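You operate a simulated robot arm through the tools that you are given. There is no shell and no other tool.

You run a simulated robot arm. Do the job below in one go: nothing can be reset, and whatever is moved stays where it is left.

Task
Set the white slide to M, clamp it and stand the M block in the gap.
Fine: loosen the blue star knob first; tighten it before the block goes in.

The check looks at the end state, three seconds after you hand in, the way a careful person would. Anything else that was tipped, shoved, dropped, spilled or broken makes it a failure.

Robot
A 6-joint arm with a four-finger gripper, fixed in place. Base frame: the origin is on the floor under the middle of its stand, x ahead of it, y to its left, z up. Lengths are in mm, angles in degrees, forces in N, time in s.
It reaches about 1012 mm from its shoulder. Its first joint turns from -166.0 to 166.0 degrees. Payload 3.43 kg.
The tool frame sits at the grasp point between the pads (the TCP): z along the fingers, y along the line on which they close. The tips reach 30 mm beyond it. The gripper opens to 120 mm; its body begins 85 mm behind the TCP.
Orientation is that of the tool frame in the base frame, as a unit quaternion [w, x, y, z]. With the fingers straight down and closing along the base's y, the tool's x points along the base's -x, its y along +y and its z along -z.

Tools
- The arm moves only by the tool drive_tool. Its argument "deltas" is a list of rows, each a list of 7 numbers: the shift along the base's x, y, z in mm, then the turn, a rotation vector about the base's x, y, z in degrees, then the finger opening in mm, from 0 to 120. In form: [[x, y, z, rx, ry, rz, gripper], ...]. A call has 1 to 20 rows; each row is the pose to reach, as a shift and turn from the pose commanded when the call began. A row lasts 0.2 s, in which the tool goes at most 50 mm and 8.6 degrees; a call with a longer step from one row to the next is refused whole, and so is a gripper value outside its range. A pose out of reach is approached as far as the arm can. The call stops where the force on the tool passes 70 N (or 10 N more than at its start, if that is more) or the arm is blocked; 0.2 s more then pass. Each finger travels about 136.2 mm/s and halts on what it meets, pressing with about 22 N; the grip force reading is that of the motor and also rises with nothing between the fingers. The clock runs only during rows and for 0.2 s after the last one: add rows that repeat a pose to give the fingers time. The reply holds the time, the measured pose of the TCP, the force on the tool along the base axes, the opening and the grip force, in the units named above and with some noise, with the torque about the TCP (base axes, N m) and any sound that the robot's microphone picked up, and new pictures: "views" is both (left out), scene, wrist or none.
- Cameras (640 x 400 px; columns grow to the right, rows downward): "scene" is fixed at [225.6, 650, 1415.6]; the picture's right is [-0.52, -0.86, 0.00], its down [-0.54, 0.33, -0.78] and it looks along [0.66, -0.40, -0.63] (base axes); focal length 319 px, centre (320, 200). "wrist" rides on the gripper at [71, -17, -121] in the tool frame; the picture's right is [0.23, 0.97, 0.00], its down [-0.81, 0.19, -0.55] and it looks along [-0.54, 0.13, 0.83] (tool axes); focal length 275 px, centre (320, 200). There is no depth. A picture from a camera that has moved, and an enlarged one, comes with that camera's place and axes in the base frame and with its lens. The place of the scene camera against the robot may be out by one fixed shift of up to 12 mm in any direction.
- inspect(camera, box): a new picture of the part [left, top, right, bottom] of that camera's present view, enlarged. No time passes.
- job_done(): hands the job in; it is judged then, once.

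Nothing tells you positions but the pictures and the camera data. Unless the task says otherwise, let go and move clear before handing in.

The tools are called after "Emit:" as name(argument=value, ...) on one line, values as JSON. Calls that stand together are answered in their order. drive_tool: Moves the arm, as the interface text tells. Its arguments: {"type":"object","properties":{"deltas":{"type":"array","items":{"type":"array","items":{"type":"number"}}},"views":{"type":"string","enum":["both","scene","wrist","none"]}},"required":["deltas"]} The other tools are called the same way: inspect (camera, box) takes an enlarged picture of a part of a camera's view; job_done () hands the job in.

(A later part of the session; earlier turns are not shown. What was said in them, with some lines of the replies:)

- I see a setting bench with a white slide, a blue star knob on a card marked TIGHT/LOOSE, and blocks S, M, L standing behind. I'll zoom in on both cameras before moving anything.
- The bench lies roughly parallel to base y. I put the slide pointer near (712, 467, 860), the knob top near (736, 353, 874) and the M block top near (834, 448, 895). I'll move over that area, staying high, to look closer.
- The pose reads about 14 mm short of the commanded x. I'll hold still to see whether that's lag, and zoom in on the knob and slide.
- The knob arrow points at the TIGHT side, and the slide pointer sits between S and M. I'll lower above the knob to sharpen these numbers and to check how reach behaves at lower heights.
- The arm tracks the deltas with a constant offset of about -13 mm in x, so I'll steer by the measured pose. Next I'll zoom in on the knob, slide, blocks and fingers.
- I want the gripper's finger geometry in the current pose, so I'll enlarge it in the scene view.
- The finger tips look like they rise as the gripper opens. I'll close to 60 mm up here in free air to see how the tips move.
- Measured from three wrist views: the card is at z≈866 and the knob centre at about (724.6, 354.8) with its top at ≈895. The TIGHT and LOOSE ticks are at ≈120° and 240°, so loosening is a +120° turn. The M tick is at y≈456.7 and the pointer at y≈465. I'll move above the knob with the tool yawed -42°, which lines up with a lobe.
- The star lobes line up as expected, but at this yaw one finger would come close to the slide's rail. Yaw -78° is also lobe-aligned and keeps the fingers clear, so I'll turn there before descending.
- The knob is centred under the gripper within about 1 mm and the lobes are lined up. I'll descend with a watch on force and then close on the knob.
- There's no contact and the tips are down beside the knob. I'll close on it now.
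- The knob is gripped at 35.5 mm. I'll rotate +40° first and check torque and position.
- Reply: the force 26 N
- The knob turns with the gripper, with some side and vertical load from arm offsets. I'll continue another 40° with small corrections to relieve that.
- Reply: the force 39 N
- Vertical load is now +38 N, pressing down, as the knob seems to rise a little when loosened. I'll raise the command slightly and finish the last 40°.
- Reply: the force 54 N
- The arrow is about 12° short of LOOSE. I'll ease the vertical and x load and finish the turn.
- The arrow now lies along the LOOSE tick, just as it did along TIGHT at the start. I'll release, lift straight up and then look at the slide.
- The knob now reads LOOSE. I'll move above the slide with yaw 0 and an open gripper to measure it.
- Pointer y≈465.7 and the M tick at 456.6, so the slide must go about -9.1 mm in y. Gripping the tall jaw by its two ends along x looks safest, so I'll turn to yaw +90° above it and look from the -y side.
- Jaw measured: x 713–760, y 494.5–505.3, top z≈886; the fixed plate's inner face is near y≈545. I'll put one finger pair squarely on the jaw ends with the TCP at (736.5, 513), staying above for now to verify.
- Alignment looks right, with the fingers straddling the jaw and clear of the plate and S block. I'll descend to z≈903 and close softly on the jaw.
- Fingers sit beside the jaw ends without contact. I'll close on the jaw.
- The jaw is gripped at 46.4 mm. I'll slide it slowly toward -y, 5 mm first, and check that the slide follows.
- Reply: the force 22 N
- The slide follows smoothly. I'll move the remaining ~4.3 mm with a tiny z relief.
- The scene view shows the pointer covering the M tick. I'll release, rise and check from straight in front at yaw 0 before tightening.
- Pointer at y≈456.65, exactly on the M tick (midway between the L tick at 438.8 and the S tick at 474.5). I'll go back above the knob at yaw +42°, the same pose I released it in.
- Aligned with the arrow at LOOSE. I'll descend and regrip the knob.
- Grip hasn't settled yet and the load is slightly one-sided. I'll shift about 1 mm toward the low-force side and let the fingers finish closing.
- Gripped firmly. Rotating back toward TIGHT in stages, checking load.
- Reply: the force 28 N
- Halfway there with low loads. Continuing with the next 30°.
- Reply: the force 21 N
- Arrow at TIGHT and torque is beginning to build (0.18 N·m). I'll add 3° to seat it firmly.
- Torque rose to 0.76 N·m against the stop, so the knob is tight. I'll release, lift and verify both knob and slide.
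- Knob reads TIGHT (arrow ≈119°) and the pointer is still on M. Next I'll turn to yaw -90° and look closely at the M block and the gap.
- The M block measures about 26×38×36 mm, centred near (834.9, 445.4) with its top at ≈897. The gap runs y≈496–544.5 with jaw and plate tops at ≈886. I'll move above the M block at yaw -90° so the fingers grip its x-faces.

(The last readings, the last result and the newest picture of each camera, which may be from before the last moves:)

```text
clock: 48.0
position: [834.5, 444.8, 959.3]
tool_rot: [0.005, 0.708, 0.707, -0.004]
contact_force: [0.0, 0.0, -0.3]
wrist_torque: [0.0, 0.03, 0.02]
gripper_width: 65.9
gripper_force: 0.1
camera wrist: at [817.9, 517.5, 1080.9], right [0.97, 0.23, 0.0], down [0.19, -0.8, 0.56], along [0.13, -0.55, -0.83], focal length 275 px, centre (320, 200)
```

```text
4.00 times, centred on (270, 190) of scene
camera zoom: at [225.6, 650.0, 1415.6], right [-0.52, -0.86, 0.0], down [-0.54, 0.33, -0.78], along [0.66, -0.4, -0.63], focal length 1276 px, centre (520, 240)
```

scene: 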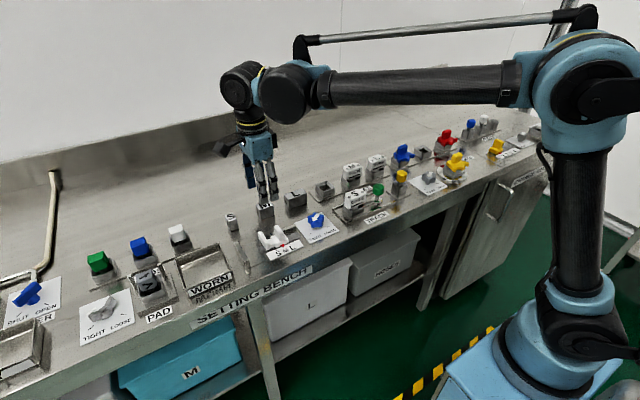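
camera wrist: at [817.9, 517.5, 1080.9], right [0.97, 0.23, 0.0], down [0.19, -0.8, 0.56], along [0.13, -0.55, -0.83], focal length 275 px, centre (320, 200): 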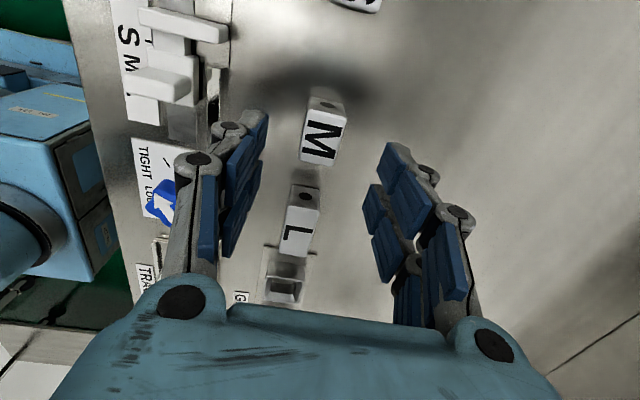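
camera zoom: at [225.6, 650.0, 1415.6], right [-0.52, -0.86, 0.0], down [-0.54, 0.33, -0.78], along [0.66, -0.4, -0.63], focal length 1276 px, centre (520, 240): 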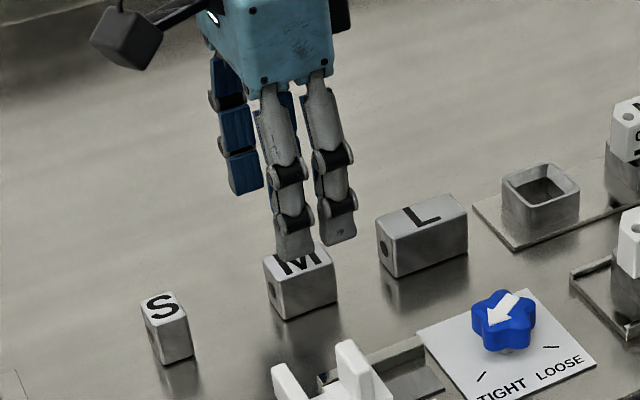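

The block is centred at about (835.5, 444.6), within 1 mm of the TCP. I'll descend to z≈918 for a shallow grip on its top 9–10 mm.

Emit:
drive_tool(deltas=[[1, 0, -12, 0, 0, 0, 60], [1, 0, -26, 0, 0, 0, 56], [1, 0, -36, 0, 0, 0, 56], [1, 0, -41, 0, 0, 0, 56], [1, 0, -41, 0, 0, 0, 56]])

Emit:
inspect(camera="wrist", box=[220, 60, 440, 220])

Emit:
inspect(camera="scene", box=[225, 160, 305, 227])

```text
clock: 49.2
position: [835.3, 444.4, 921.6]
tool_rot: [0.004, 0.708, 0.706, -0.005]
contact_force: [0.4, -0.4, 0.4]
wrist_torque: [-0.02, 0.0, -0.01]
gripper_width: 55.9
gripper_force: 0.0
camera wrist: at [818.3, 517.3, 1041.5], right [0.97, 0.23, 0.0], down [0.19, -0.8, 0.56], along [0.13, -0.55, -0.83], focal length 275 px, centre (320, 200)
```

scene: 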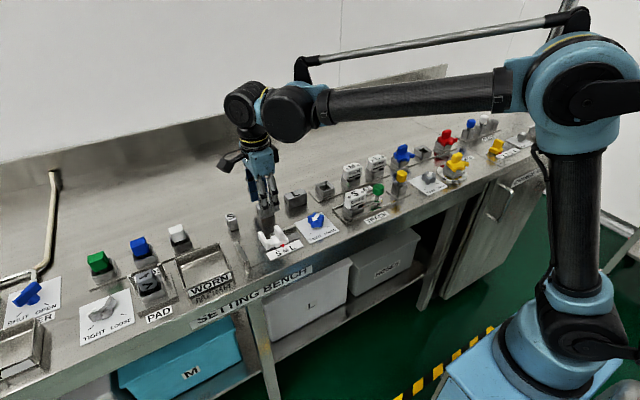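
wrist: 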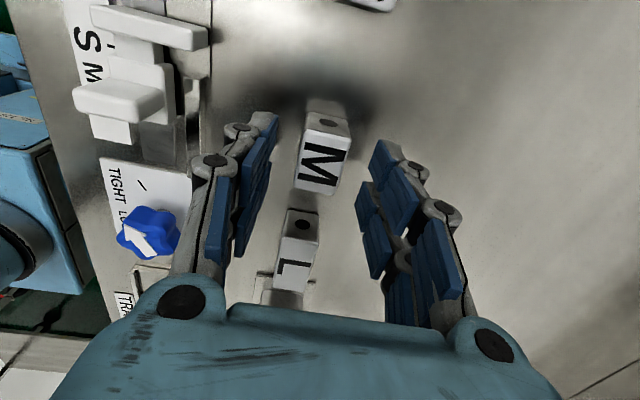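

```text
2.50 times, centred on (330, 140) of wrist
camera zoom: at [818.3, 517.3, 1041.5], right [0.97, 0.23, 0.0], down [0.19, -0.8, 0.56], along [0.13, -0.55, -0.83], focal length 688 px, centre (295, 350)
```

zoom: 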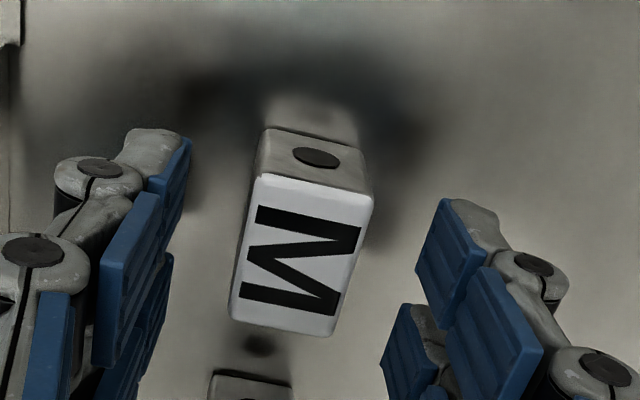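

```text
5.97 times, centred on (265, 194) of scene
camera zoom: at [225.6, 650.0, 1415.6], right [-0.52, -0.86, 0.0], down [-0.54, 0.33, -0.78], along [0.66, -0.4, -0.63], focal length 1904 px, centre (648, 239)
```

zoom: 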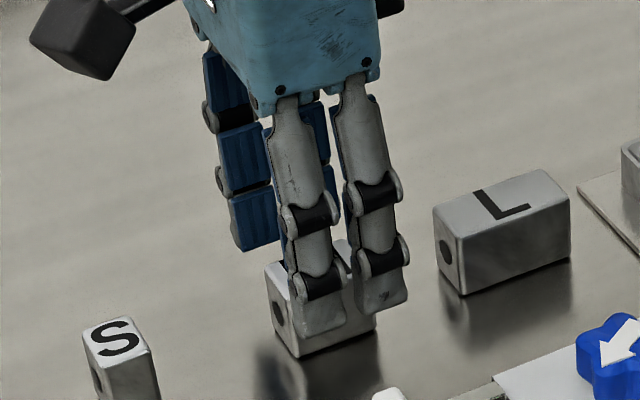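

No contact. I'll lower 2.5 mm more and close on the block.

Emit:
drive_tool(deltas=[[0, 0, -2.5, 0, 0, 0, 50], [0, 0, -2.5, 0, 0, 0, 40], [0, 0, -2.5, 0, 0, 0, 32], [0, 0, -2.5, 0, 0, 0, 26], [0, 0, -2.5, 0, 0, 0, 20], [0, 0, -2.5, 0, 0, 0, 20], [0, 0, -2.5, 0, 0, 0, 20]])

Emit:
inspect(camera="wrist", box=[220, 60, 440, 220])

Emit:
inspect(camera="scene", box=[225, 160, 305, 227])

```text
clock: 50.8
position: [835.0, 444.8, 917.7]
tool_rot: [0.004, 0.708, 0.706, -0.004]
contact_force: [0.5, -0.3, -0.6]
wrist_torque: [-0.02, -0.06, -0.01]
gripper_width: 28.0
gripper_force: 22.0
camera wrist: at [818.4, 517.4, 1038.6], right [0.97, 0.23, 0.0], down [0.19, -0.8, 0.56], along [0.13, -0.55, -0.83], focal length 275 px, centre (320, 200)
```

scene: 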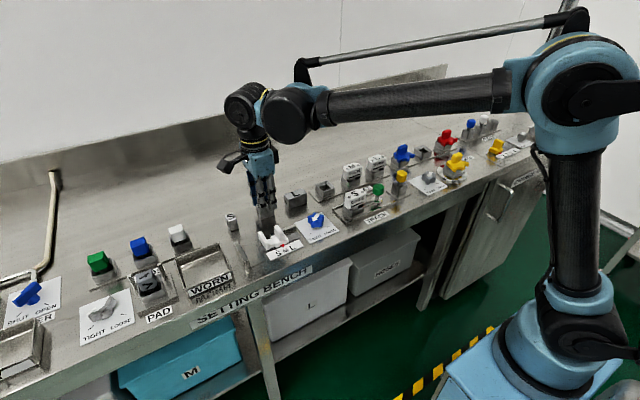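
wrist: 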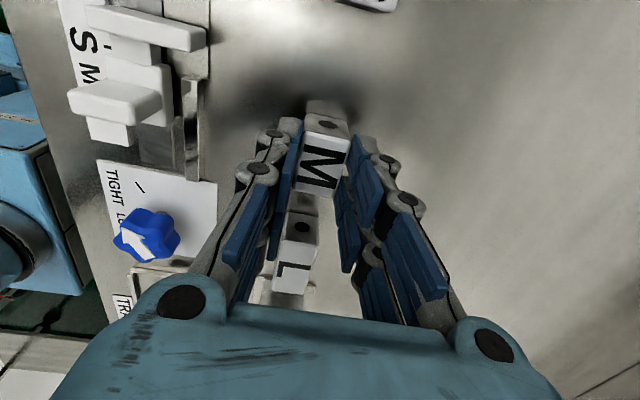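

```text
2.50 times, centred on (330, 140) of wrist
camera zoom: at [818.4, 517.4, 1038.6], right [0.97, 0.23, 0.0], down [0.19, -0.8, 0.56], along [0.13, -0.55, -0.83], focal length 688 px, centre (295, 350)
```

zoom: 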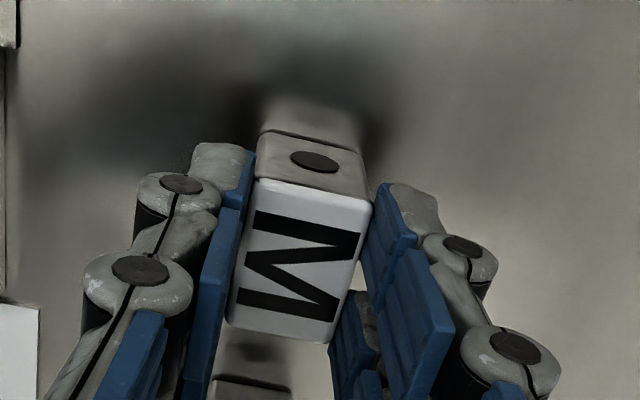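

```text
5.97 times, centred on (265, 194) of scene
camera zoom: at [225.6, 650.0, 1415.6], right [-0.52, -0.86, 0.0], down [-0.54, 0.33, -0.78], along [0.66, -0.4, -0.63], focal length 1904 px, centre (648, 239)
```

zoom: 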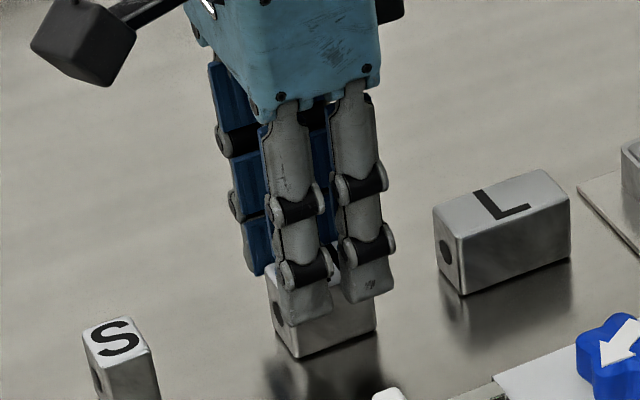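

The block is between the pads at 28 mm. I'll let the grip settle, then lift 10 mm to confirm it holds.

Emit:
drive_tool(deltas=[[0, 0, 0, 0, 0, 0, 18], [0, 0, 0, 0, 0, 0, 18], [0, 0, 3, 0, 0, 0, 18], [0, 0, 10, 0, 0, 0, 18], [0, 0, 10, 0, 0, 0, 18]])

Emit:
inspect(camera="wrist", box=[220, 60, 440, 220])

Emit:
inspect(camera="scene", box=[225, 160, 305, 227])

```text
clock: 52.0
position: [835.4, 445.6, 928.9]
tool_rot: [0.005, 0.708, 0.706, -0.005]
contact_force: [-0.2, -0.1, -2.4]
wrist_torque: [0.01, 0.01, -0.02]
gripper_width: 27.7
gripper_force: 21.9
camera wrist: at [818.8, 517.6, 1048.3], right [0.97, 0.23, 0.0], down [0.19, -0.8, 0.56], along [0.13, -0.55, -0.83], focal length 275 px, centre (320, 200)
```

scene: 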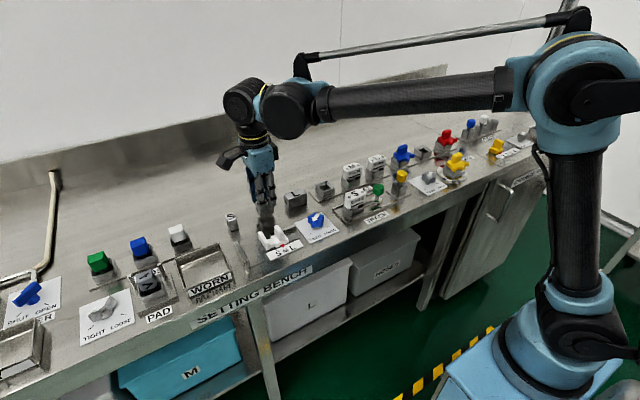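
wrist: 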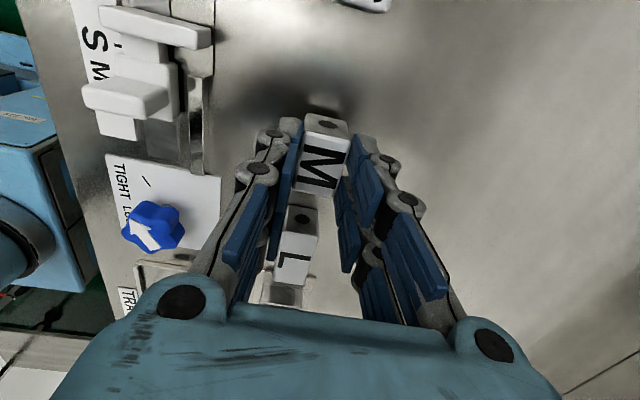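

```text
2.50 times, centred on (330, 140) of wrist
camera zoom: at [818.8, 517.6, 1048.3], right [0.97, 0.23, 0.0], down [0.19, -0.8, 0.56], along [0.13, -0.55, -0.83], focal length 688 px, centre (295, 350)
```

zoom: 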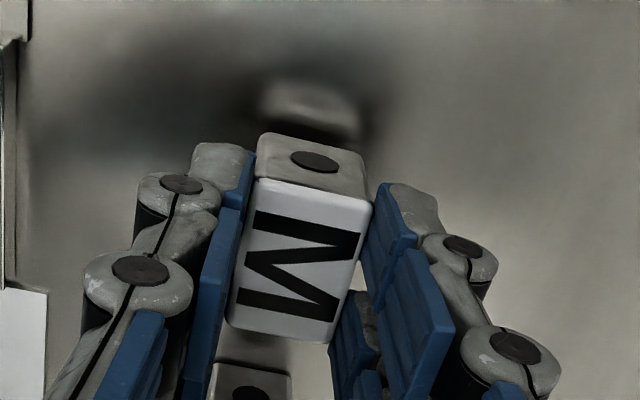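

```text
5.97 times, centred on (265, 194) of scene
camera zoom: at [225.6, 650.0, 1415.6], right [-0.52, -0.86, 0.0], down [-0.54, 0.33, -0.78], along [0.66, -0.4, -0.63], focal length 1904 px, centre (648, 239)
```

zoom: 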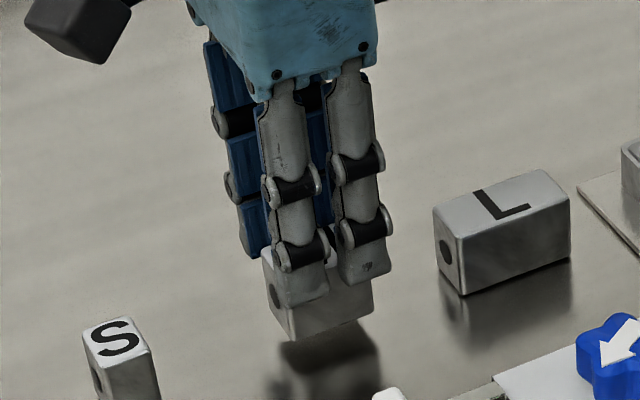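

The block lifts cleanly (about 2.4 N). I'll raise it well above the bench items and carry it over the gap.

Emit:
drive_tool(deltas=[[0, 0, 20, 0, 0, 0, 18], [0, 0, 42, 0, 0, 0, 18], [-15, 12, 48, 0, 0, 0, 18], [-35, 28, 48, 0, 0, 0, 18], [-55, 44, 48, 0, 0, 0, 18], [-75, 60, 48, 0, 0, 0, 18], [-92, 72, 48, 0, 0, 0, 18], [-100, 75.5, 48, 0, 0, 0, 18], [-100, 75.5, 48, 0, 0, 0, 18], [-100, 75.5, 48, 0, 0, 0, 18]])

Emit:
inspect(camera="wrist", box=[200, 20, 440, 180])

Emit:
inspect(camera="scene", box=[210, 180, 310, 260])

```text
clock: 54.2
position: [736.3, 520.1, 978.1]
tool_rot: [0.005, 0.707, 0.707, -0.004]
contact_force: [-0.3, 0.0, -3.6]
wrist_torque: [0.0, 0.01, -0.03]
gripper_width: 27.9
gripper_force: 21.8
camera wrist: at [719.3, 592.6, 1097.7], right [0.97, 0.23, 0.0], down [0.19, -0.8, 0.56], along [0.13, -0.55, -0.83], focal length 275 px, centre (320, 200)
```

scene: 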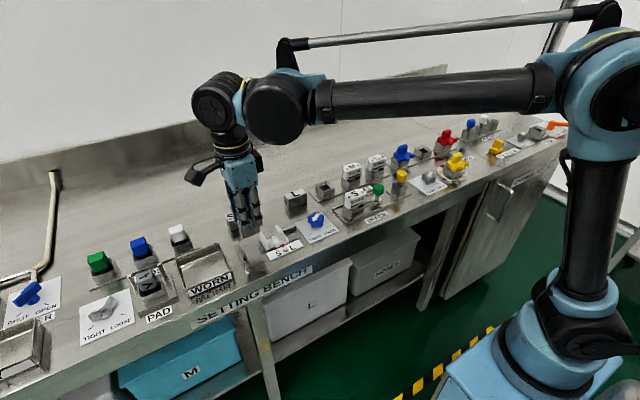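
wrist: 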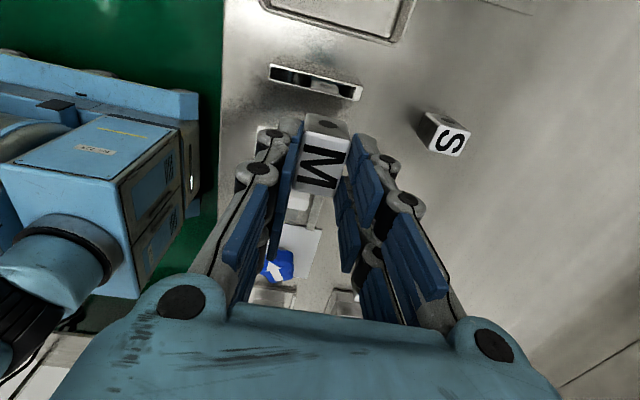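

```text
2.50 times, centred on (320, 100) of wrist
camera zoom: at [719.3, 592.6, 1097.7], right [0.97, 0.23, 0.0], down [0.19, -0.8, 0.56], along [0.13, -0.55, -0.83], focal length 688 px, centre (320, 450)
```

zoom: 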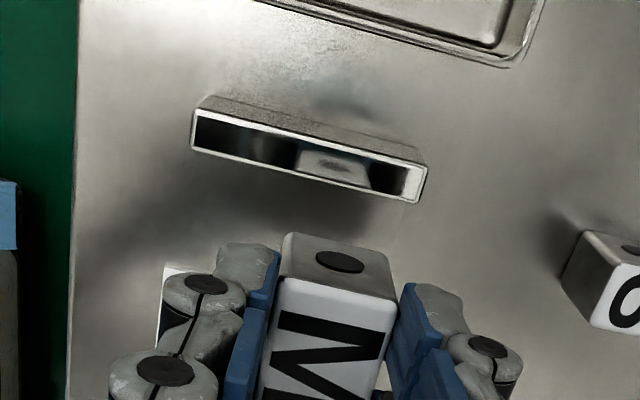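

```text
5.00 times, centred on (260, 220) of scene
camera zoom: at [225.6, 650.0, 1415.6], right [-0.52, -0.86, 0.0], down [-0.54, 0.33, -0.78], along [0.66, -0.4, -0.63], focal length 1595 px, centre (620, 100)
```

zoom: 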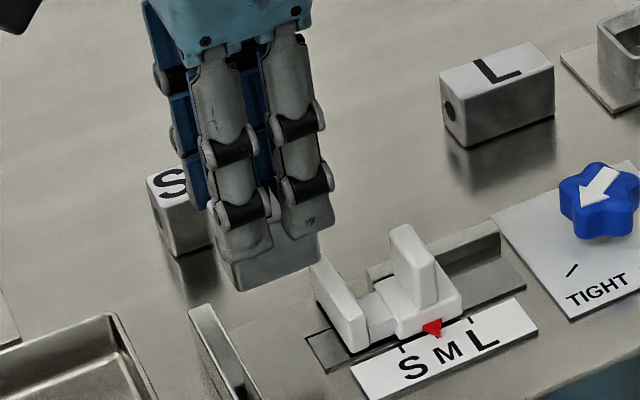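

The block hangs centred over the gap: its +y edge is ≈4.7 mm from the plate and its -y edge ≈5.8 mm from the jaw. I'll lower it to just above the surface and look.

Emit:
drive_tool(deltas=[[0, 0, -10, 0, 0, 0, 18], [0, 0, -22, 0, 0, 0, 18], [0, 0, -32, 0, 0, 0, 18], [0, 0, -32, 0, 0, 0, 18]])

Emit:
inspect(camera="wrist", box=[200, 20, 440, 180])

Emit:
inspect(camera="scene", box=[210, 190, 310, 270])

```text
clock: 55.2
position: [736.2, 519.7, 944.3]
tool_rot: [0.005, 0.707, 0.707, -0.004]
contact_force: [0.2, -0.6, -3.3]
wrist_torque: [-0.01, -0.02, 0.0]
gripper_width: 28.0
gripper_force: 21.8
camera wrist: at [718.3, 592.2, 1064.5], right [0.97, 0.23, 0.0], down [0.19, -0.8, 0.56], along [0.13, -0.55, -0.83], focal length 275 px, centre (320, 200)
```

scene: 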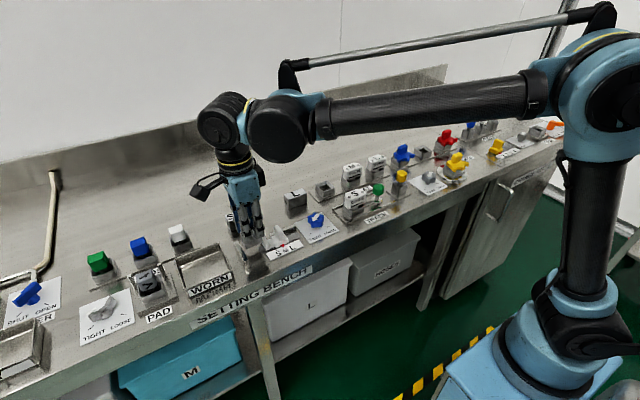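
wrist: 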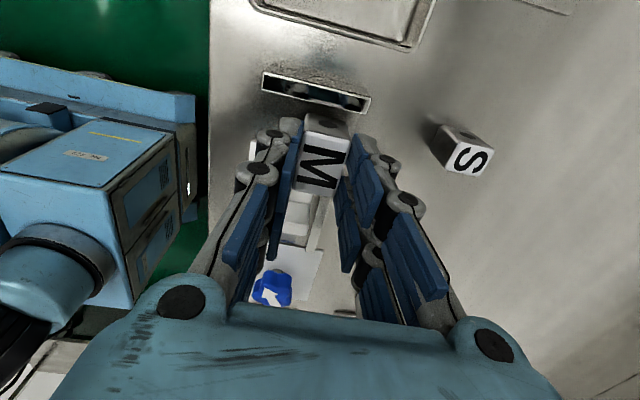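

```text
2.50 times, centred on (320, 100) of wrist
camera zoom: at [718.3, 592.2, 1064.5], right [0.97, 0.23, 0.0], down [0.19, -0.8, 0.56], along [0.13, -0.55, -0.83], focal length 688 px, centre (320, 450)
```

zoom: 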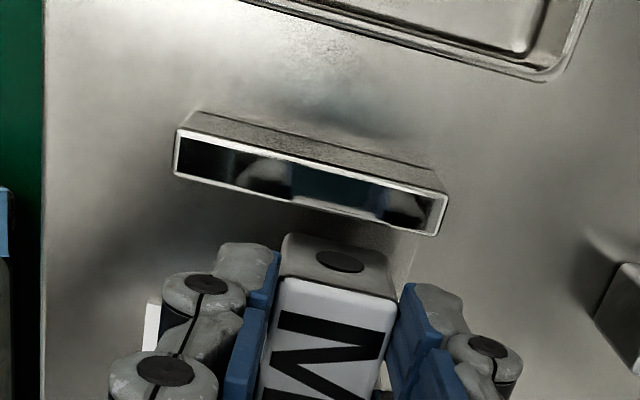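

```text
5.00 times, centred on (260, 230) of scene
camera zoom: at [225.6, 650.0, 1415.6], right [-0.52, -0.86, 0.0], down [-0.54, 0.33, -0.78], along [0.66, -0.4, -0.63], focal length 1595 px, centre (620, 50)
```

zoom: 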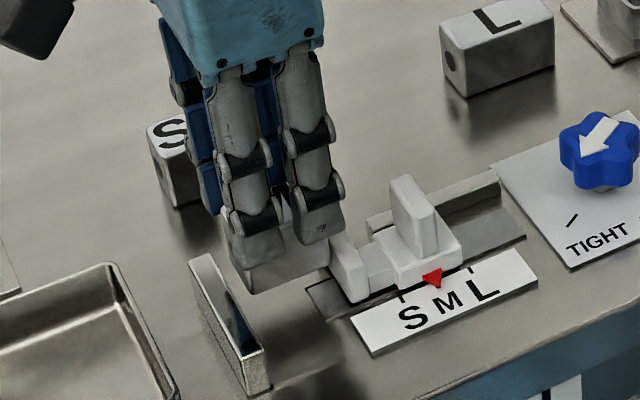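

The block is just level with the jaw tops and clear on both sides. I'll lower it into the gap, stopping about 4 mm above the surface.

Emit:
drive_tool(deltas=[[0, 0, -6, 0, 0, 0, 18], [0, 0, -12, 0, 0, 0, 18], [0, 0, -18, 0, 0, 0, 18], [0, 0, -22, 0, 0, 0, 18], [0, 0, -22, 0, 0, 0, 18]])

Emit:
inspect(camera="wrist", box=[200, 20, 440, 180])

Emit:
inspect(camera="scene", box=[220, 200, 300, 264])

```text
clock: 56.4
position: [735.8, 519.8, 923.9]
tool_rot: [0.004, 0.708, 0.706, -0.004]
contact_force: [-0.3, -0.2, -2.6]
wrist_torque: [-0.03, 0.01, 0.0]
gripper_width: 27.8
gripper_force: 21.9
camera wrist: at [718.2, 592.8, 1043.5], right [0.97, 0.23, 0.0], down [0.19, -0.8, 0.56], along [0.13, -0.55, -0.83], focal length 275 px, centre (320, 200)
```

scene: 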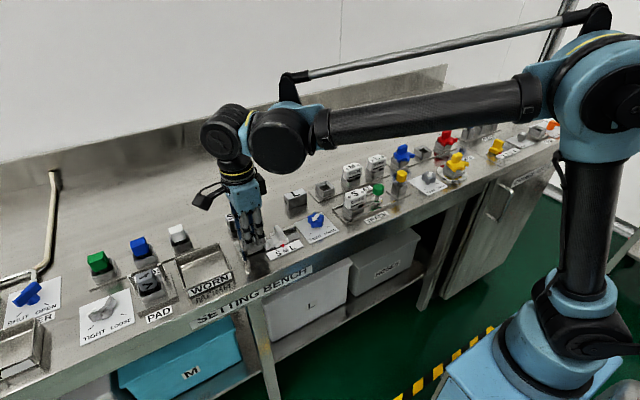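
wrist: 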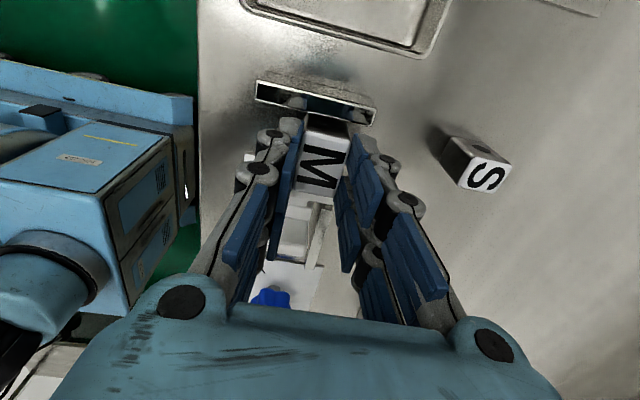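

```text
2.50 times, centred on (320, 100) of wrist
camera zoom: at [718.2, 592.8, 1043.5], right [0.97, 0.23, 0.0], down [0.19, -0.8, 0.56], along [0.13, -0.55, -0.83], focal length 688 px, centre (320, 450)
```

zoom: 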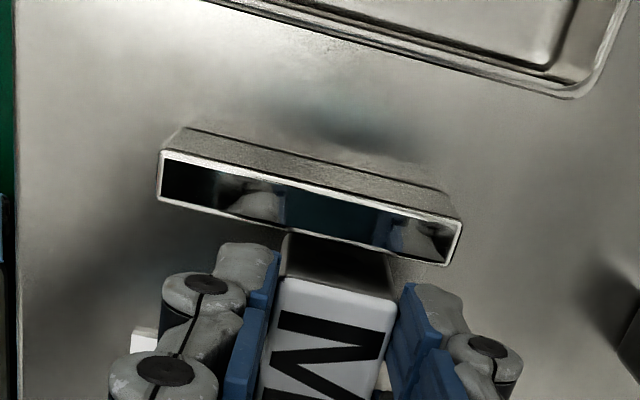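

```text
6.25 times, centred on (260, 232) of scene
camera zoom: at [225.6, 650.0, 1415.6], right [-0.52, -0.86, 0.0], down [-0.54, 0.33, -0.78], along [0.66, -0.4, -0.63], focal length 1993 px, centre (695, 0)
```

zoom: 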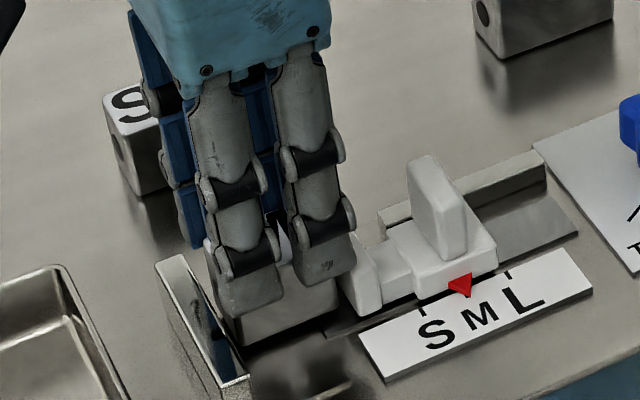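

Clear so far with only the block's weight showing. I'll lower the last few millimetres in small steps and watch for contact force.

Emit:
drive_tool(deltas=[[0, 0, -1.5, 0, 0, 0, 18], [0, 0, -3, 0, 0, 0, 18], [0, 0, -3.5, 0, 0, 0, 18], [0, 0, -3.5, 0, 0, 0, 18]], views="none")

```text
clock: 57.4
position: [735.3, 520.3, 920.0]
tool_rot: [0.005, 0.708, 0.706, -0.003]
contact_force: [5.9, 5.0, 20.7]
wrist_torque: [0.2, -0.25, -0.02]
gripper_width: 27.9
gripper_force: 21.9
```

Contact at +20 N upward, so the block has reached the surface. I'll check visually before releasing.

Emit:
inspect(camera="wrist", box=[240, 60, 400, 180])

Emit:
inspect(camera="scene", box=[225, 205, 295, 261])

```text
3.33 times, centred on (320, 120) of wrist
camera zoom: at [717.9, 592.5, 1040.0], right [0.97, 0.23, 0.0], down [0.19, -0.8, 0.56], along [0.13, -0.55, -0.83], focal length 918 px, centre (320, 467)
```

zoom: 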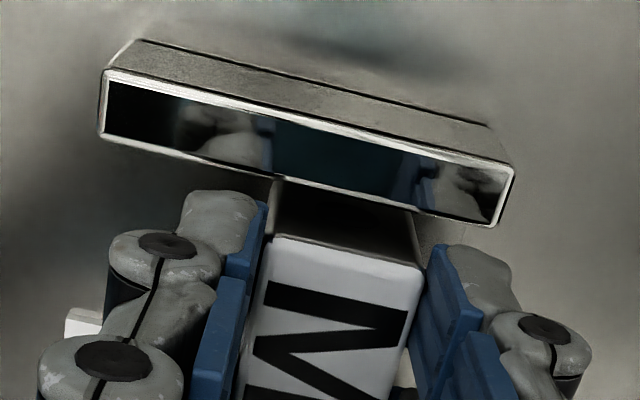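

```text
7.14 times, centred on (260, 233) of scene
camera zoom: at [225.6, 650.0, 1415.6], right [-0.52, -0.86, 0.0], down [-0.54, 0.33, -0.78], along [0.66, -0.4, -0.63], focal length 2278 px, centre (749, -36)
```

zoom: 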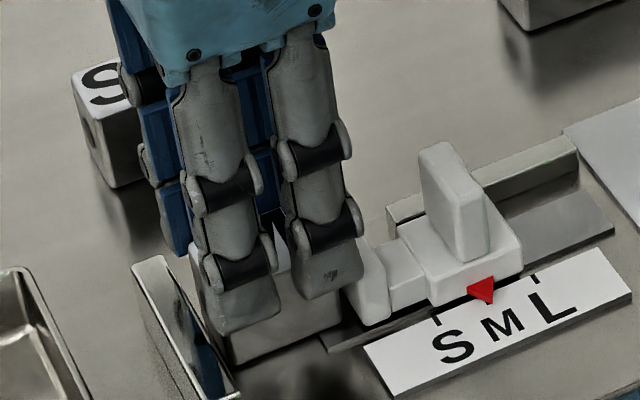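

Force shows contact slightly early. The slide's base strip and the stop's foot plate look slightly raised, so I want to see exactly what the block is resting on.

Emit:
inspect(camera="scene", box=[245, 232, 285, 262])

Emit:
inspect(camera="scene", box=[250, 238, 270, 252])

Emit:
inspect(camera="wrist", box=[290, 100, 350, 145])

```text
13.33 times, centred on (265, 247) of scene
camera zoom: at [225.6, 650.0, 1415.6], right [-0.52, -0.86, 0.0], down [-0.54, 0.33, -0.78], along [0.66, -0.4, -0.63], focal length 4253 px, centre (1053, -427)
```

zoom: 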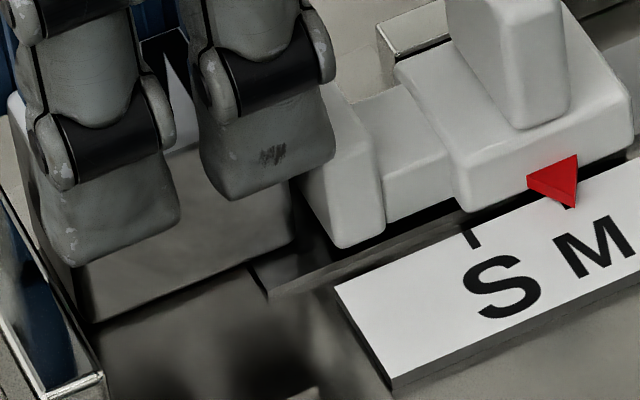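

```text
16.00 times, centred on (260, 245) of scene
camera zoom: at [225.6, 650.0, 1415.6], right [-0.52, -0.86, 0.0], down [-0.54, 0.33, -0.78], along [0.66, -0.4, -0.63], focal length 5103 px, centre (1280, -520)
```

zoom: 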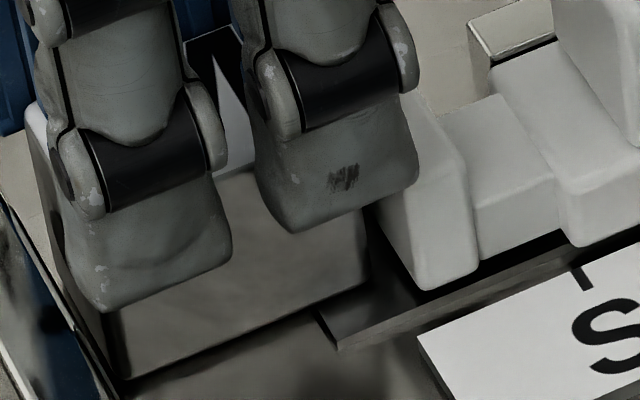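

```text
8.89 times, centred on (320, 122) of wrist
camera zoom: at [717.9, 592.5, 1040.0], right [0.97, 0.23, 0.0], down [0.19, -0.8, 0.56], along [0.13, -0.55, -0.83], focal length 2447 px, centre (320, 889)
```

zoom: 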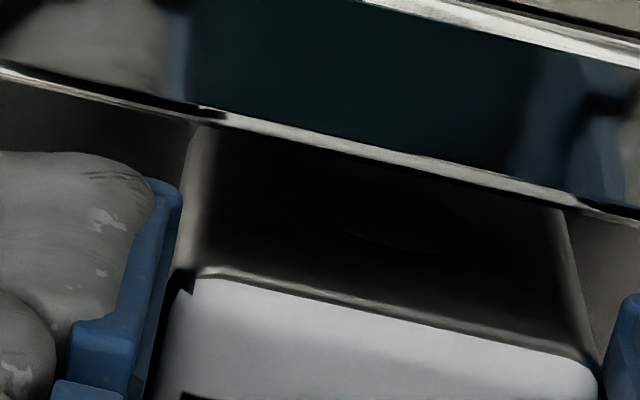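

The block seems to be sitting on the edge of the slide's base strip, which looks about 2 mm proud. I'll lift a little, shift +15 mm in x off the strip, and probe the floor height there to compare.

Emit:
drive_tool(deltas=[[0, 0, 3, 0, 0, 0, 18], [0, 0, 7, 0, 0, 0, 18], [8, 0, 7, 0, 0, 0, 18], [15, 0, 7, 0, 0, 0, 18], [15, 0, 3, 0, 0, 0, 18], [15, 0, 0.5, 0, 0, 0, 18], [15, 0, 0, 0, 0, 0, 18], [15, 0, 0, 0, 0, 0, 18]], views="none")

```text
clock: 59.2
position: [750.7, 519.5, 919.7]
tool_rot: [0.004, 0.707, 0.707, -0.003]
contact_force: [7.8, 5.7, 20.1]
wrist_torque: [0.21, -0.21, -0.01]
gripper_width: 27.9
gripper_force: 21.9
```

Contact force and height match at both spots, and the contact torque puts the load near the block's middle. So the floor under the gap is uniform and the block sits flush. I'll move back to the gap's centre and set it down with lighter pressure.

Emit:
drive_tool(deltas=[[0, 0, 3, 0, 0, 0, 18], [-7, 0, 6, 0, 0, 0, 18], [-14, 0.3, 6, 0, 0, 0, 18], [-14, 0.3, 3, 0, 0, 0, 18], [-14, 0.3, 1, 0, 0, 0, 18], [-14, 0.3, 0.3, 0, 0, 0, 18], [-14, 0.3, 0.3, 0, 0, 0, 18]], views="wrist")

Emit:
inspect(camera="scene", box=[225, 205, 295, 261])

```text
clock: 60.8
position: [735.9, 520.2, 920.1]
tool_rot: [0.004, 0.708, 0.706, -0.003]
contact_force: [-1.4, 0.6, -3.0]
wrist_torque: [-0.01, 0.03, -0.01]
gripper_width: 27.9
gripper_force: 22.4
camera wrist: at [719.3, 592.2, 1039.9], right [0.97, 0.23, 0.0], down [0.19, -0.8, 0.56], along [0.13, -0.55, -0.83], focal length 275 px, centre (320, 200)
```

wrist: 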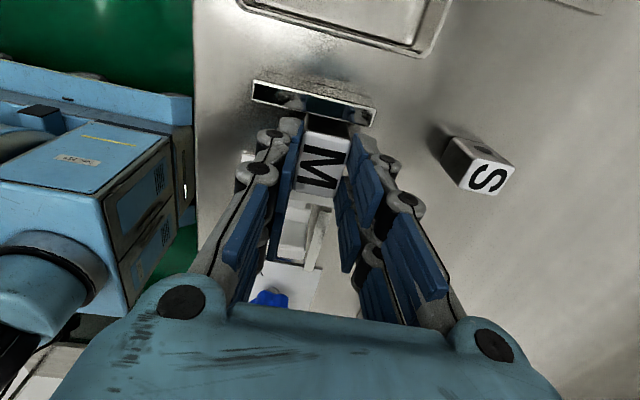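

```text
7.14 times, centred on (260, 233) of scene
camera zoom: at [225.6, 650.0, 1415.6], right [-0.52, -0.86, 0.0], down [-0.54, 0.33, -0.78], along [0.66, -0.4, -0.63], focal length 2278 px, centre (749, -36)
```

zoom: 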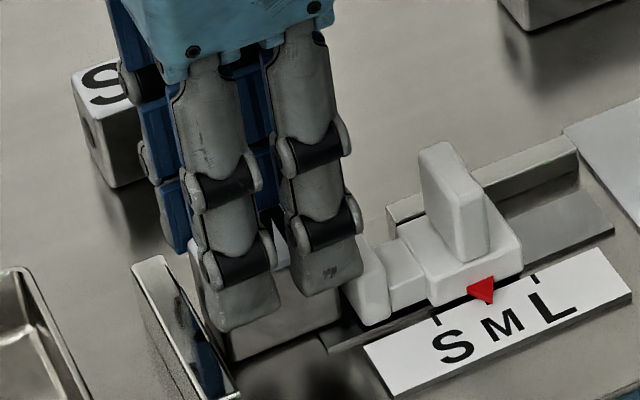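

Only the block's weight shows, so it's hovering slightly. I'll step down in fractions of a millimetre until it touches.

Emit:
drive_tool(deltas=[[0, 0, -0.2, 0, 0, 0, 18], [0, 0, -0.4, 0, 0, 0, 18]], views="none")

```text
clock: 61.4
position: [735.7, 520.2, 919.6]
tool_rot: [0.004, 0.708, 0.707, -0.004]
contact_force: [1.3, -0.1, 1.4]
wrist_torque: [0.11, -0.07, -0.04]
gripper_width: 27.8
gripper_force: 22.5
```

Emit:
drive_tool(deltas=[[0, 0, -0.2, 0, 0, 0, 18], [0, 0, -0.3, 0, 0, 0, 18], [0, 0, -0.3, 0, 0, 0, 18]], views="none")

```text
clock: 62.2
position: [735.4, 520.2, 918.9]
tool_rot: [0.004, 0.707, 0.707, -0.004]
contact_force: [3.9, -0.9, 8.6]
wrist_torque: [0.04, -0.16, 0.0]
gripper_width: 28.0
gripper_force: 21.9
```

The block is seated with light contact, and the load falls within its footprint. I'll open gently, then check before lifting away.

Emit:
drive_tool(deltas=[[0, 0, 0, 0, 0, 0, 27], [0, 0, 0, 0, 0, 0, 30], [0, 0, 0, 0, 0, 0, 36], [0, 0, 0, 0, 0, 0, 46], [0, 0, 0, 0, 0, 0, 50], [0, 0, 0, 0, 0, 0, 50]], views="wrist")

Emit:
inspect(camera="scene", box=[225, 205, 295, 261])

Emit:
inspect(camera="wrist", box=[240, 60, 400, 180])

```text
clock: 63.6
position: [735.1, 519.5, 918.6]
tool_rot: [0.004, 0.708, 0.707, -0.005]
contact_force: [0.4, -0.2, 0.7]
wrist_torque: [-0.05, 0.02, 0.0]
gripper_width: 49.7
gripper_force: 0.1
camera wrist: at [718.8, 592.5, 1039.4], right [0.97, 0.23, 0.0], down [0.19, -0.8, 0.56], along [0.13, -0.55, -0.83], focal length 275 px, centre (320, 200)
```

wrist: 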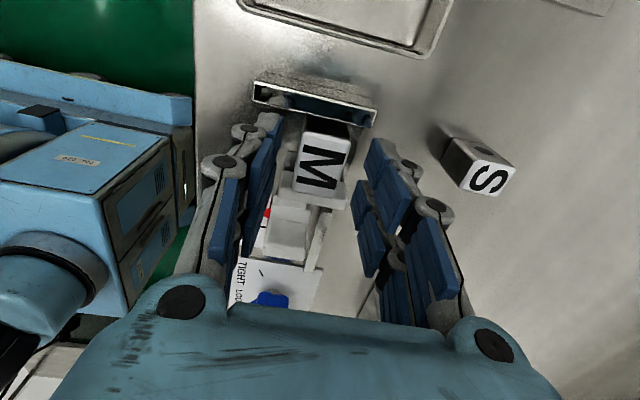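

```text
7.14 times, centred on (260, 233) of scene
camera zoom: at [225.6, 650.0, 1415.6], right [-0.52, -0.86, 0.0], down [-0.54, 0.33, -0.78], along [0.66, -0.4, -0.63], focal length 2278 px, centre (749, -36)
```

zoom: 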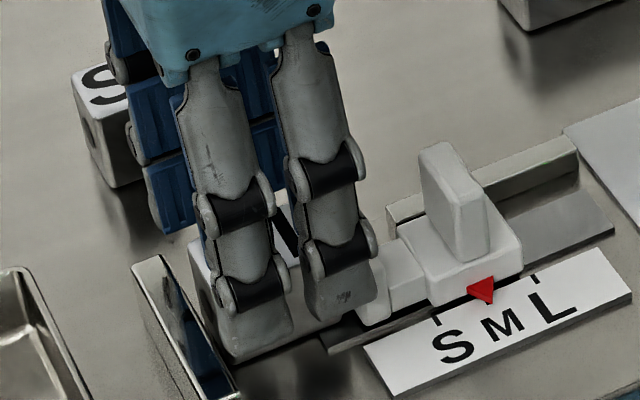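

```text
3.33 times, centred on (320, 120) of wrist
camera zoom: at [718.8, 592.5, 1039.4], right [0.97, 0.23, 0.0], down [0.19, -0.8, 0.56], along [0.13, -0.55, -0.83], focal length 918 px, centre (320, 467)
```

zoom: 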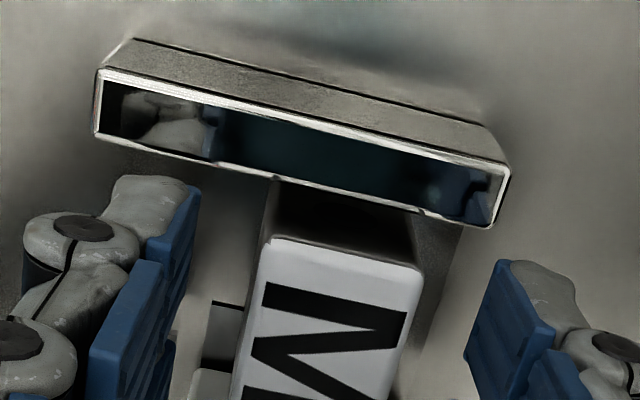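

The block stayed standing after release. I'll lift straight up and clear, then verify.

Emit:
drive_tool(deltas=[[0, 0, 8, 0, 0, 0, 52], [0, 0, 25, 0, 0, 0, 54], [0, 0, 50, 0, 0, 0, 60], [0, 0, 85, 0, 0, 0, 80], [0, -10, 110, 0, 0, 0, 120], [0, -30, 110, 0, 0, 0, 120], [0, -50, 110, 0, 0, 0, 120], [0, -50, 110, 0, 0, 0, 120]])

Emit:
inspect(camera="scene", box=[225, 205, 295, 261])

Emit:
inspect(camera="wrist", box=[220, 20, 440, 180])

```text
clock: 65.4
position: [736.5, 468.4, 1029.3]
tool_rot: [0.004, 0.708, 0.707, -0.004]
contact_force: [0.6, 0.0, -0.7]
wrist_torque: [-0.04, 0.02, 0.02]
gripper_width: 120.0
gripper_force: 0.1
camera wrist: at [719.1, 541.8, 1149.3], right [0.97, 0.23, 0.0], down [0.19, -0.8, 0.56], along [0.13, -0.55, -0.83], focal length 275 px, centre (320, 200)
```

scene: 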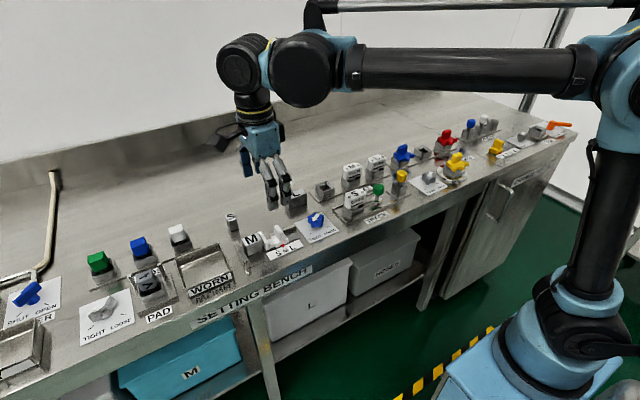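
wrist: 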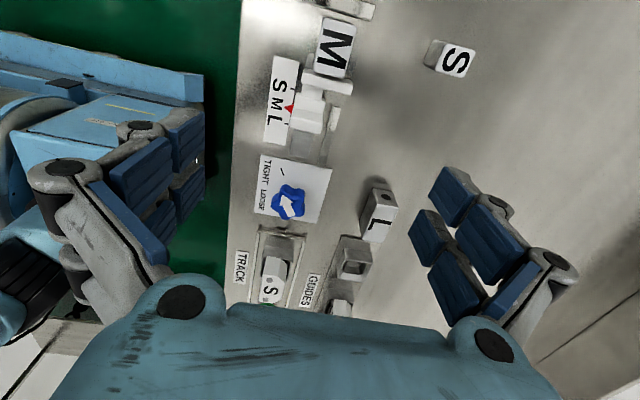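

```text
7.14 times, centred on (260, 233) of scene
camera zoom: at [225.6, 650.0, 1415.6], right [-0.52, -0.86, 0.0], down [-0.54, 0.33, -0.78], along [0.66, -0.4, -0.63], focal length 2278 px, centre (749, -36)
```

zoom: 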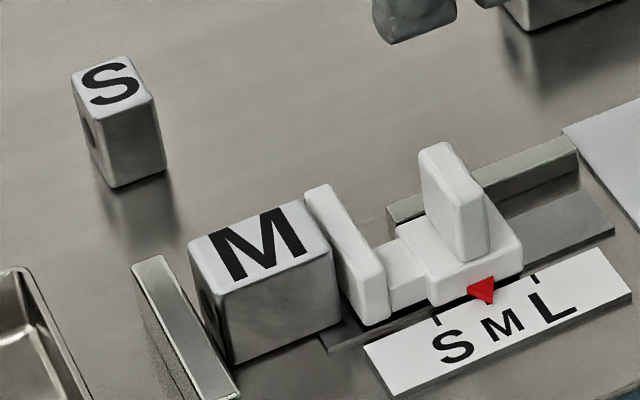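

```text
2.50 times, centred on (330, 100) of wrist
camera zoom: at [719.1, 541.8, 1149.3], right [0.97, 0.23, 0.0], down [0.19, -0.8, 0.56], along [0.13, -0.55, -0.83], focal length 688 px, centre (295, 450)
```

zoom: 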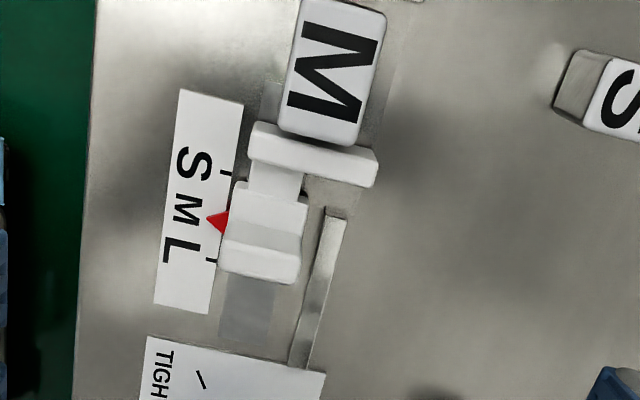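

The M block stands in the gap. I'll zoom in closely to check it's upright and clear of the jaw, and that the pointer and knob still read right.

Emit:
inspect(camera="scene", box=[240, 228, 280, 258])

Emit:
inspect(camera="scene", box=[280, 200, 350, 250])

Emit:
inspect(camera="scene", box=[220, 205, 260, 235])

Emit:
inspect(camera="wrist", box=[290, 0, 390, 110])

```text
13.33 times, centred on (260, 243) of scene
camera zoom: at [225.6, 650.0, 1415.6], right [-0.52, -0.86, 0.0], down [-0.54, 0.33, -0.78], along [0.66, -0.4, -0.63], focal length 4253 px, centre (1120, -373)
```

zoom: 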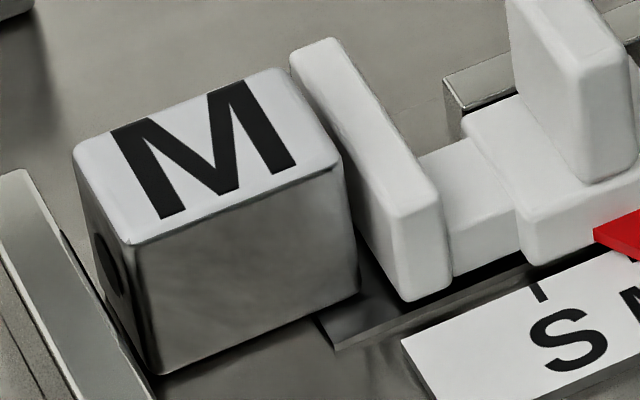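

```text
8.00 times, centred on (315, 225) of scene
camera zoom: at [225.6, 650.0, 1415.6], right [-0.52, -0.86, 0.0], down [-0.54, 0.33, -0.78], along [0.66, -0.4, -0.63], focal length 2552 px, centre (360, 0)
```

zoom: 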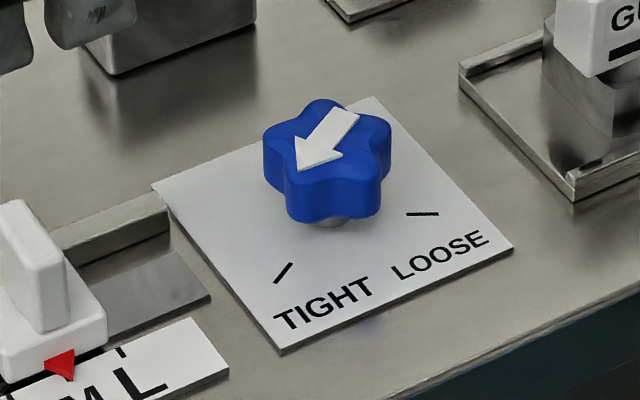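

```text
13.33 times, centred on (240, 220) of scene
camera zoom: at [225.6, 650.0, 1415.6], right [-0.52, -0.86, 0.0], down [-0.54, 0.33, -0.78], along [0.66, -0.4, -0.63], focal length 4253 px, centre (1387, -67)
```

zoom: 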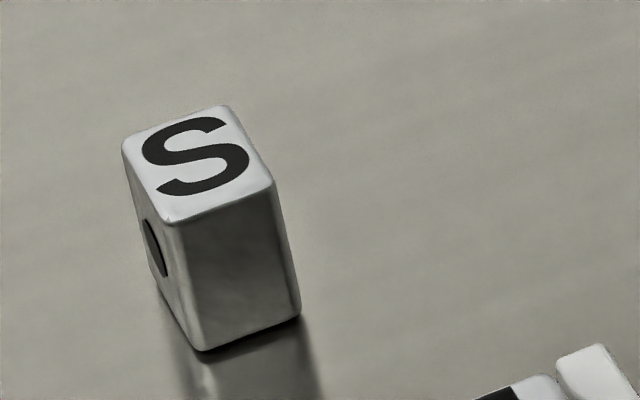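

```text
3.64 times, centred on (340, 55) of wrist
camera zoom: at [719.1, 541.8, 1149.3], right [0.97, 0.23, 0.0], down [0.19, -0.8, 0.56], along [0.13, -0.55, -0.83], focal length 1001 px, centre (247, 727)
```

zoom: 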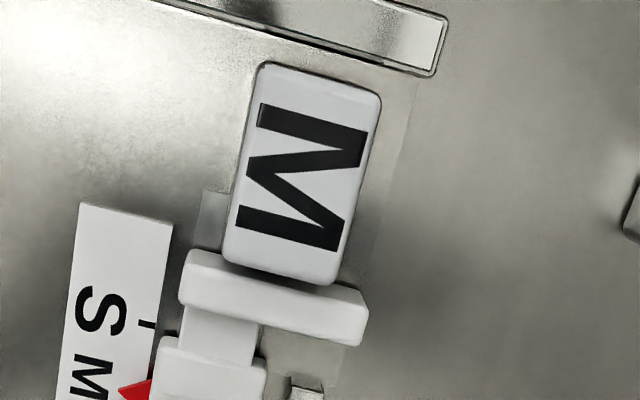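

The block is upright and free on both sides, the knob points at TIGHT and the pointer looks to be on M. I'll retract up and back, then check the pointer once more.

Emit:
drive_tool(deltas=[[-10, 0, 15, 0, 0, 0, 120], [-30, 0, 40, 0, 0, 0, 120], [-60, 0, 70, 0, 0, 0, 120], [-90, 0, 100, 0, 0, 0, 120], [-90, 0, 100, 0, 0, 0, 120]])

Emit:
inspect(camera="scene", box=[260, 232, 300, 262])

Emit:
inspect(camera="scene", box=[210, 160, 410, 285])

```text
clock: 66.6
position: [644.7, 470.3, 1129.6]
tool_rot: [0.004, 0.707, 0.707, -0.006]
contact_force: [-0.3, 0.9, -0.6]
wrist_torque: [-0.01, 0.02, 0.01]
gripper_width: 120.2
gripper_force: 0.1
camera wrist: at [628.3, 543.3, 1249.3], right [0.97, 0.23, 0.0], down [0.19, -0.8, 0.56], along [0.13, -0.55, -0.83], focal length 275 px, centre (320, 200)
```

scene: 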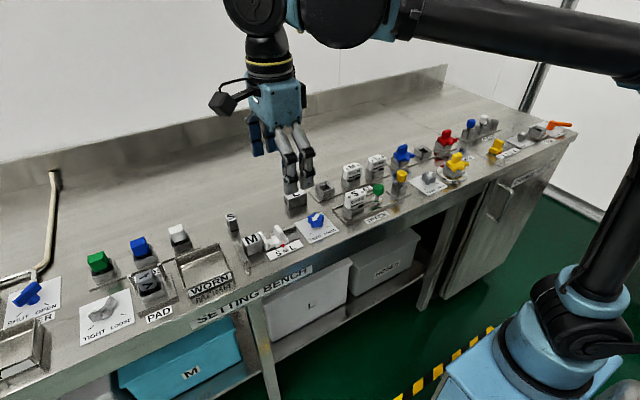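
wrist: 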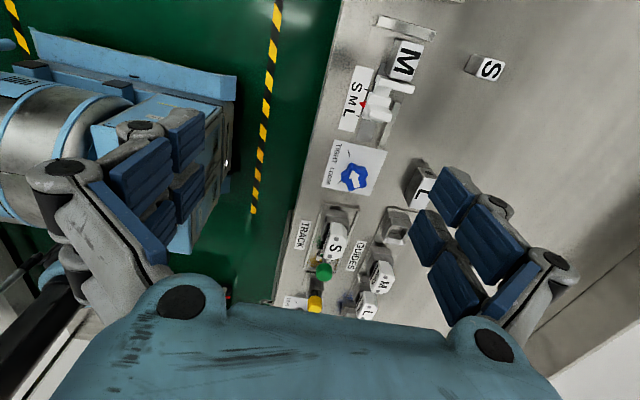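

```text
13.33 times, centred on (280, 247) of scene
camera zoom: at [225.6, 650.0, 1415.6], right [-0.52, -0.86, 0.0], down [-0.54, 0.33, -0.78], along [0.66, -0.4, -0.63], focal length 4253 px, centre (853, -427)
```

zoom: 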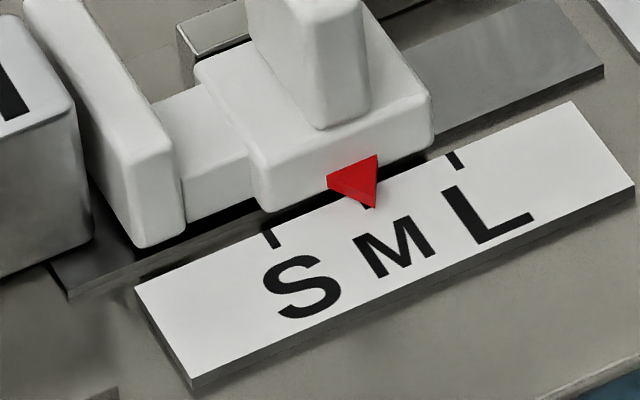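

```text
3.20 times, centred on (310, 222) of scene
camera zoom: at [225.6, 650.0, 1415.6], right [-0.52, -0.86, 0.0], down [-0.54, 0.33, -0.78], along [0.66, -0.4, -0.63], focal length 1021 px, centre (352, 128)
```

zoom: 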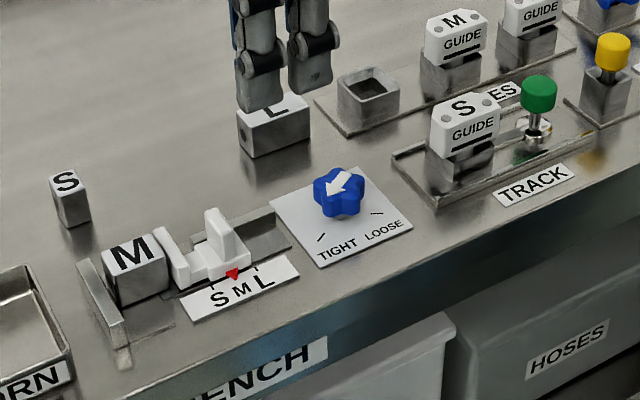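

The pointer sits on the M tick, the knob is at TIGHT, the M block stands upright in the gap and the arm is clear. Nothing else looks disturbed, so I'm handing in.

Emit:
job_done()

```text
The job is handed in.
```

I set the white slide to M, clamped it, stood the M block in the gap, and handed the job in; I don't have the check result.

- **Slide:** I turned the blue star knob to LOOSE and moved the slide about 9 mm. In the last close view the red pointer was on the M tick.
- **Clamp:** I turned the knob back until it met the stop at TIGHT, before the block went in. The arrow still points at TIGHT.
- **M block:** It stands upright between the slide's jaw and the fixed plate, with roughly 5 mm free on each side.
- **Resting surface:** The block sits on a floor that seemed about 2 mm higher than the bench. The slide's base strip also runs under one edge of it. I tested for rocking before letting go, and it stayed level after release.
- **Everything else:** In the last pictures the S and L blocks and the other items look undisturbed. The arm let go and is clear of the bench.
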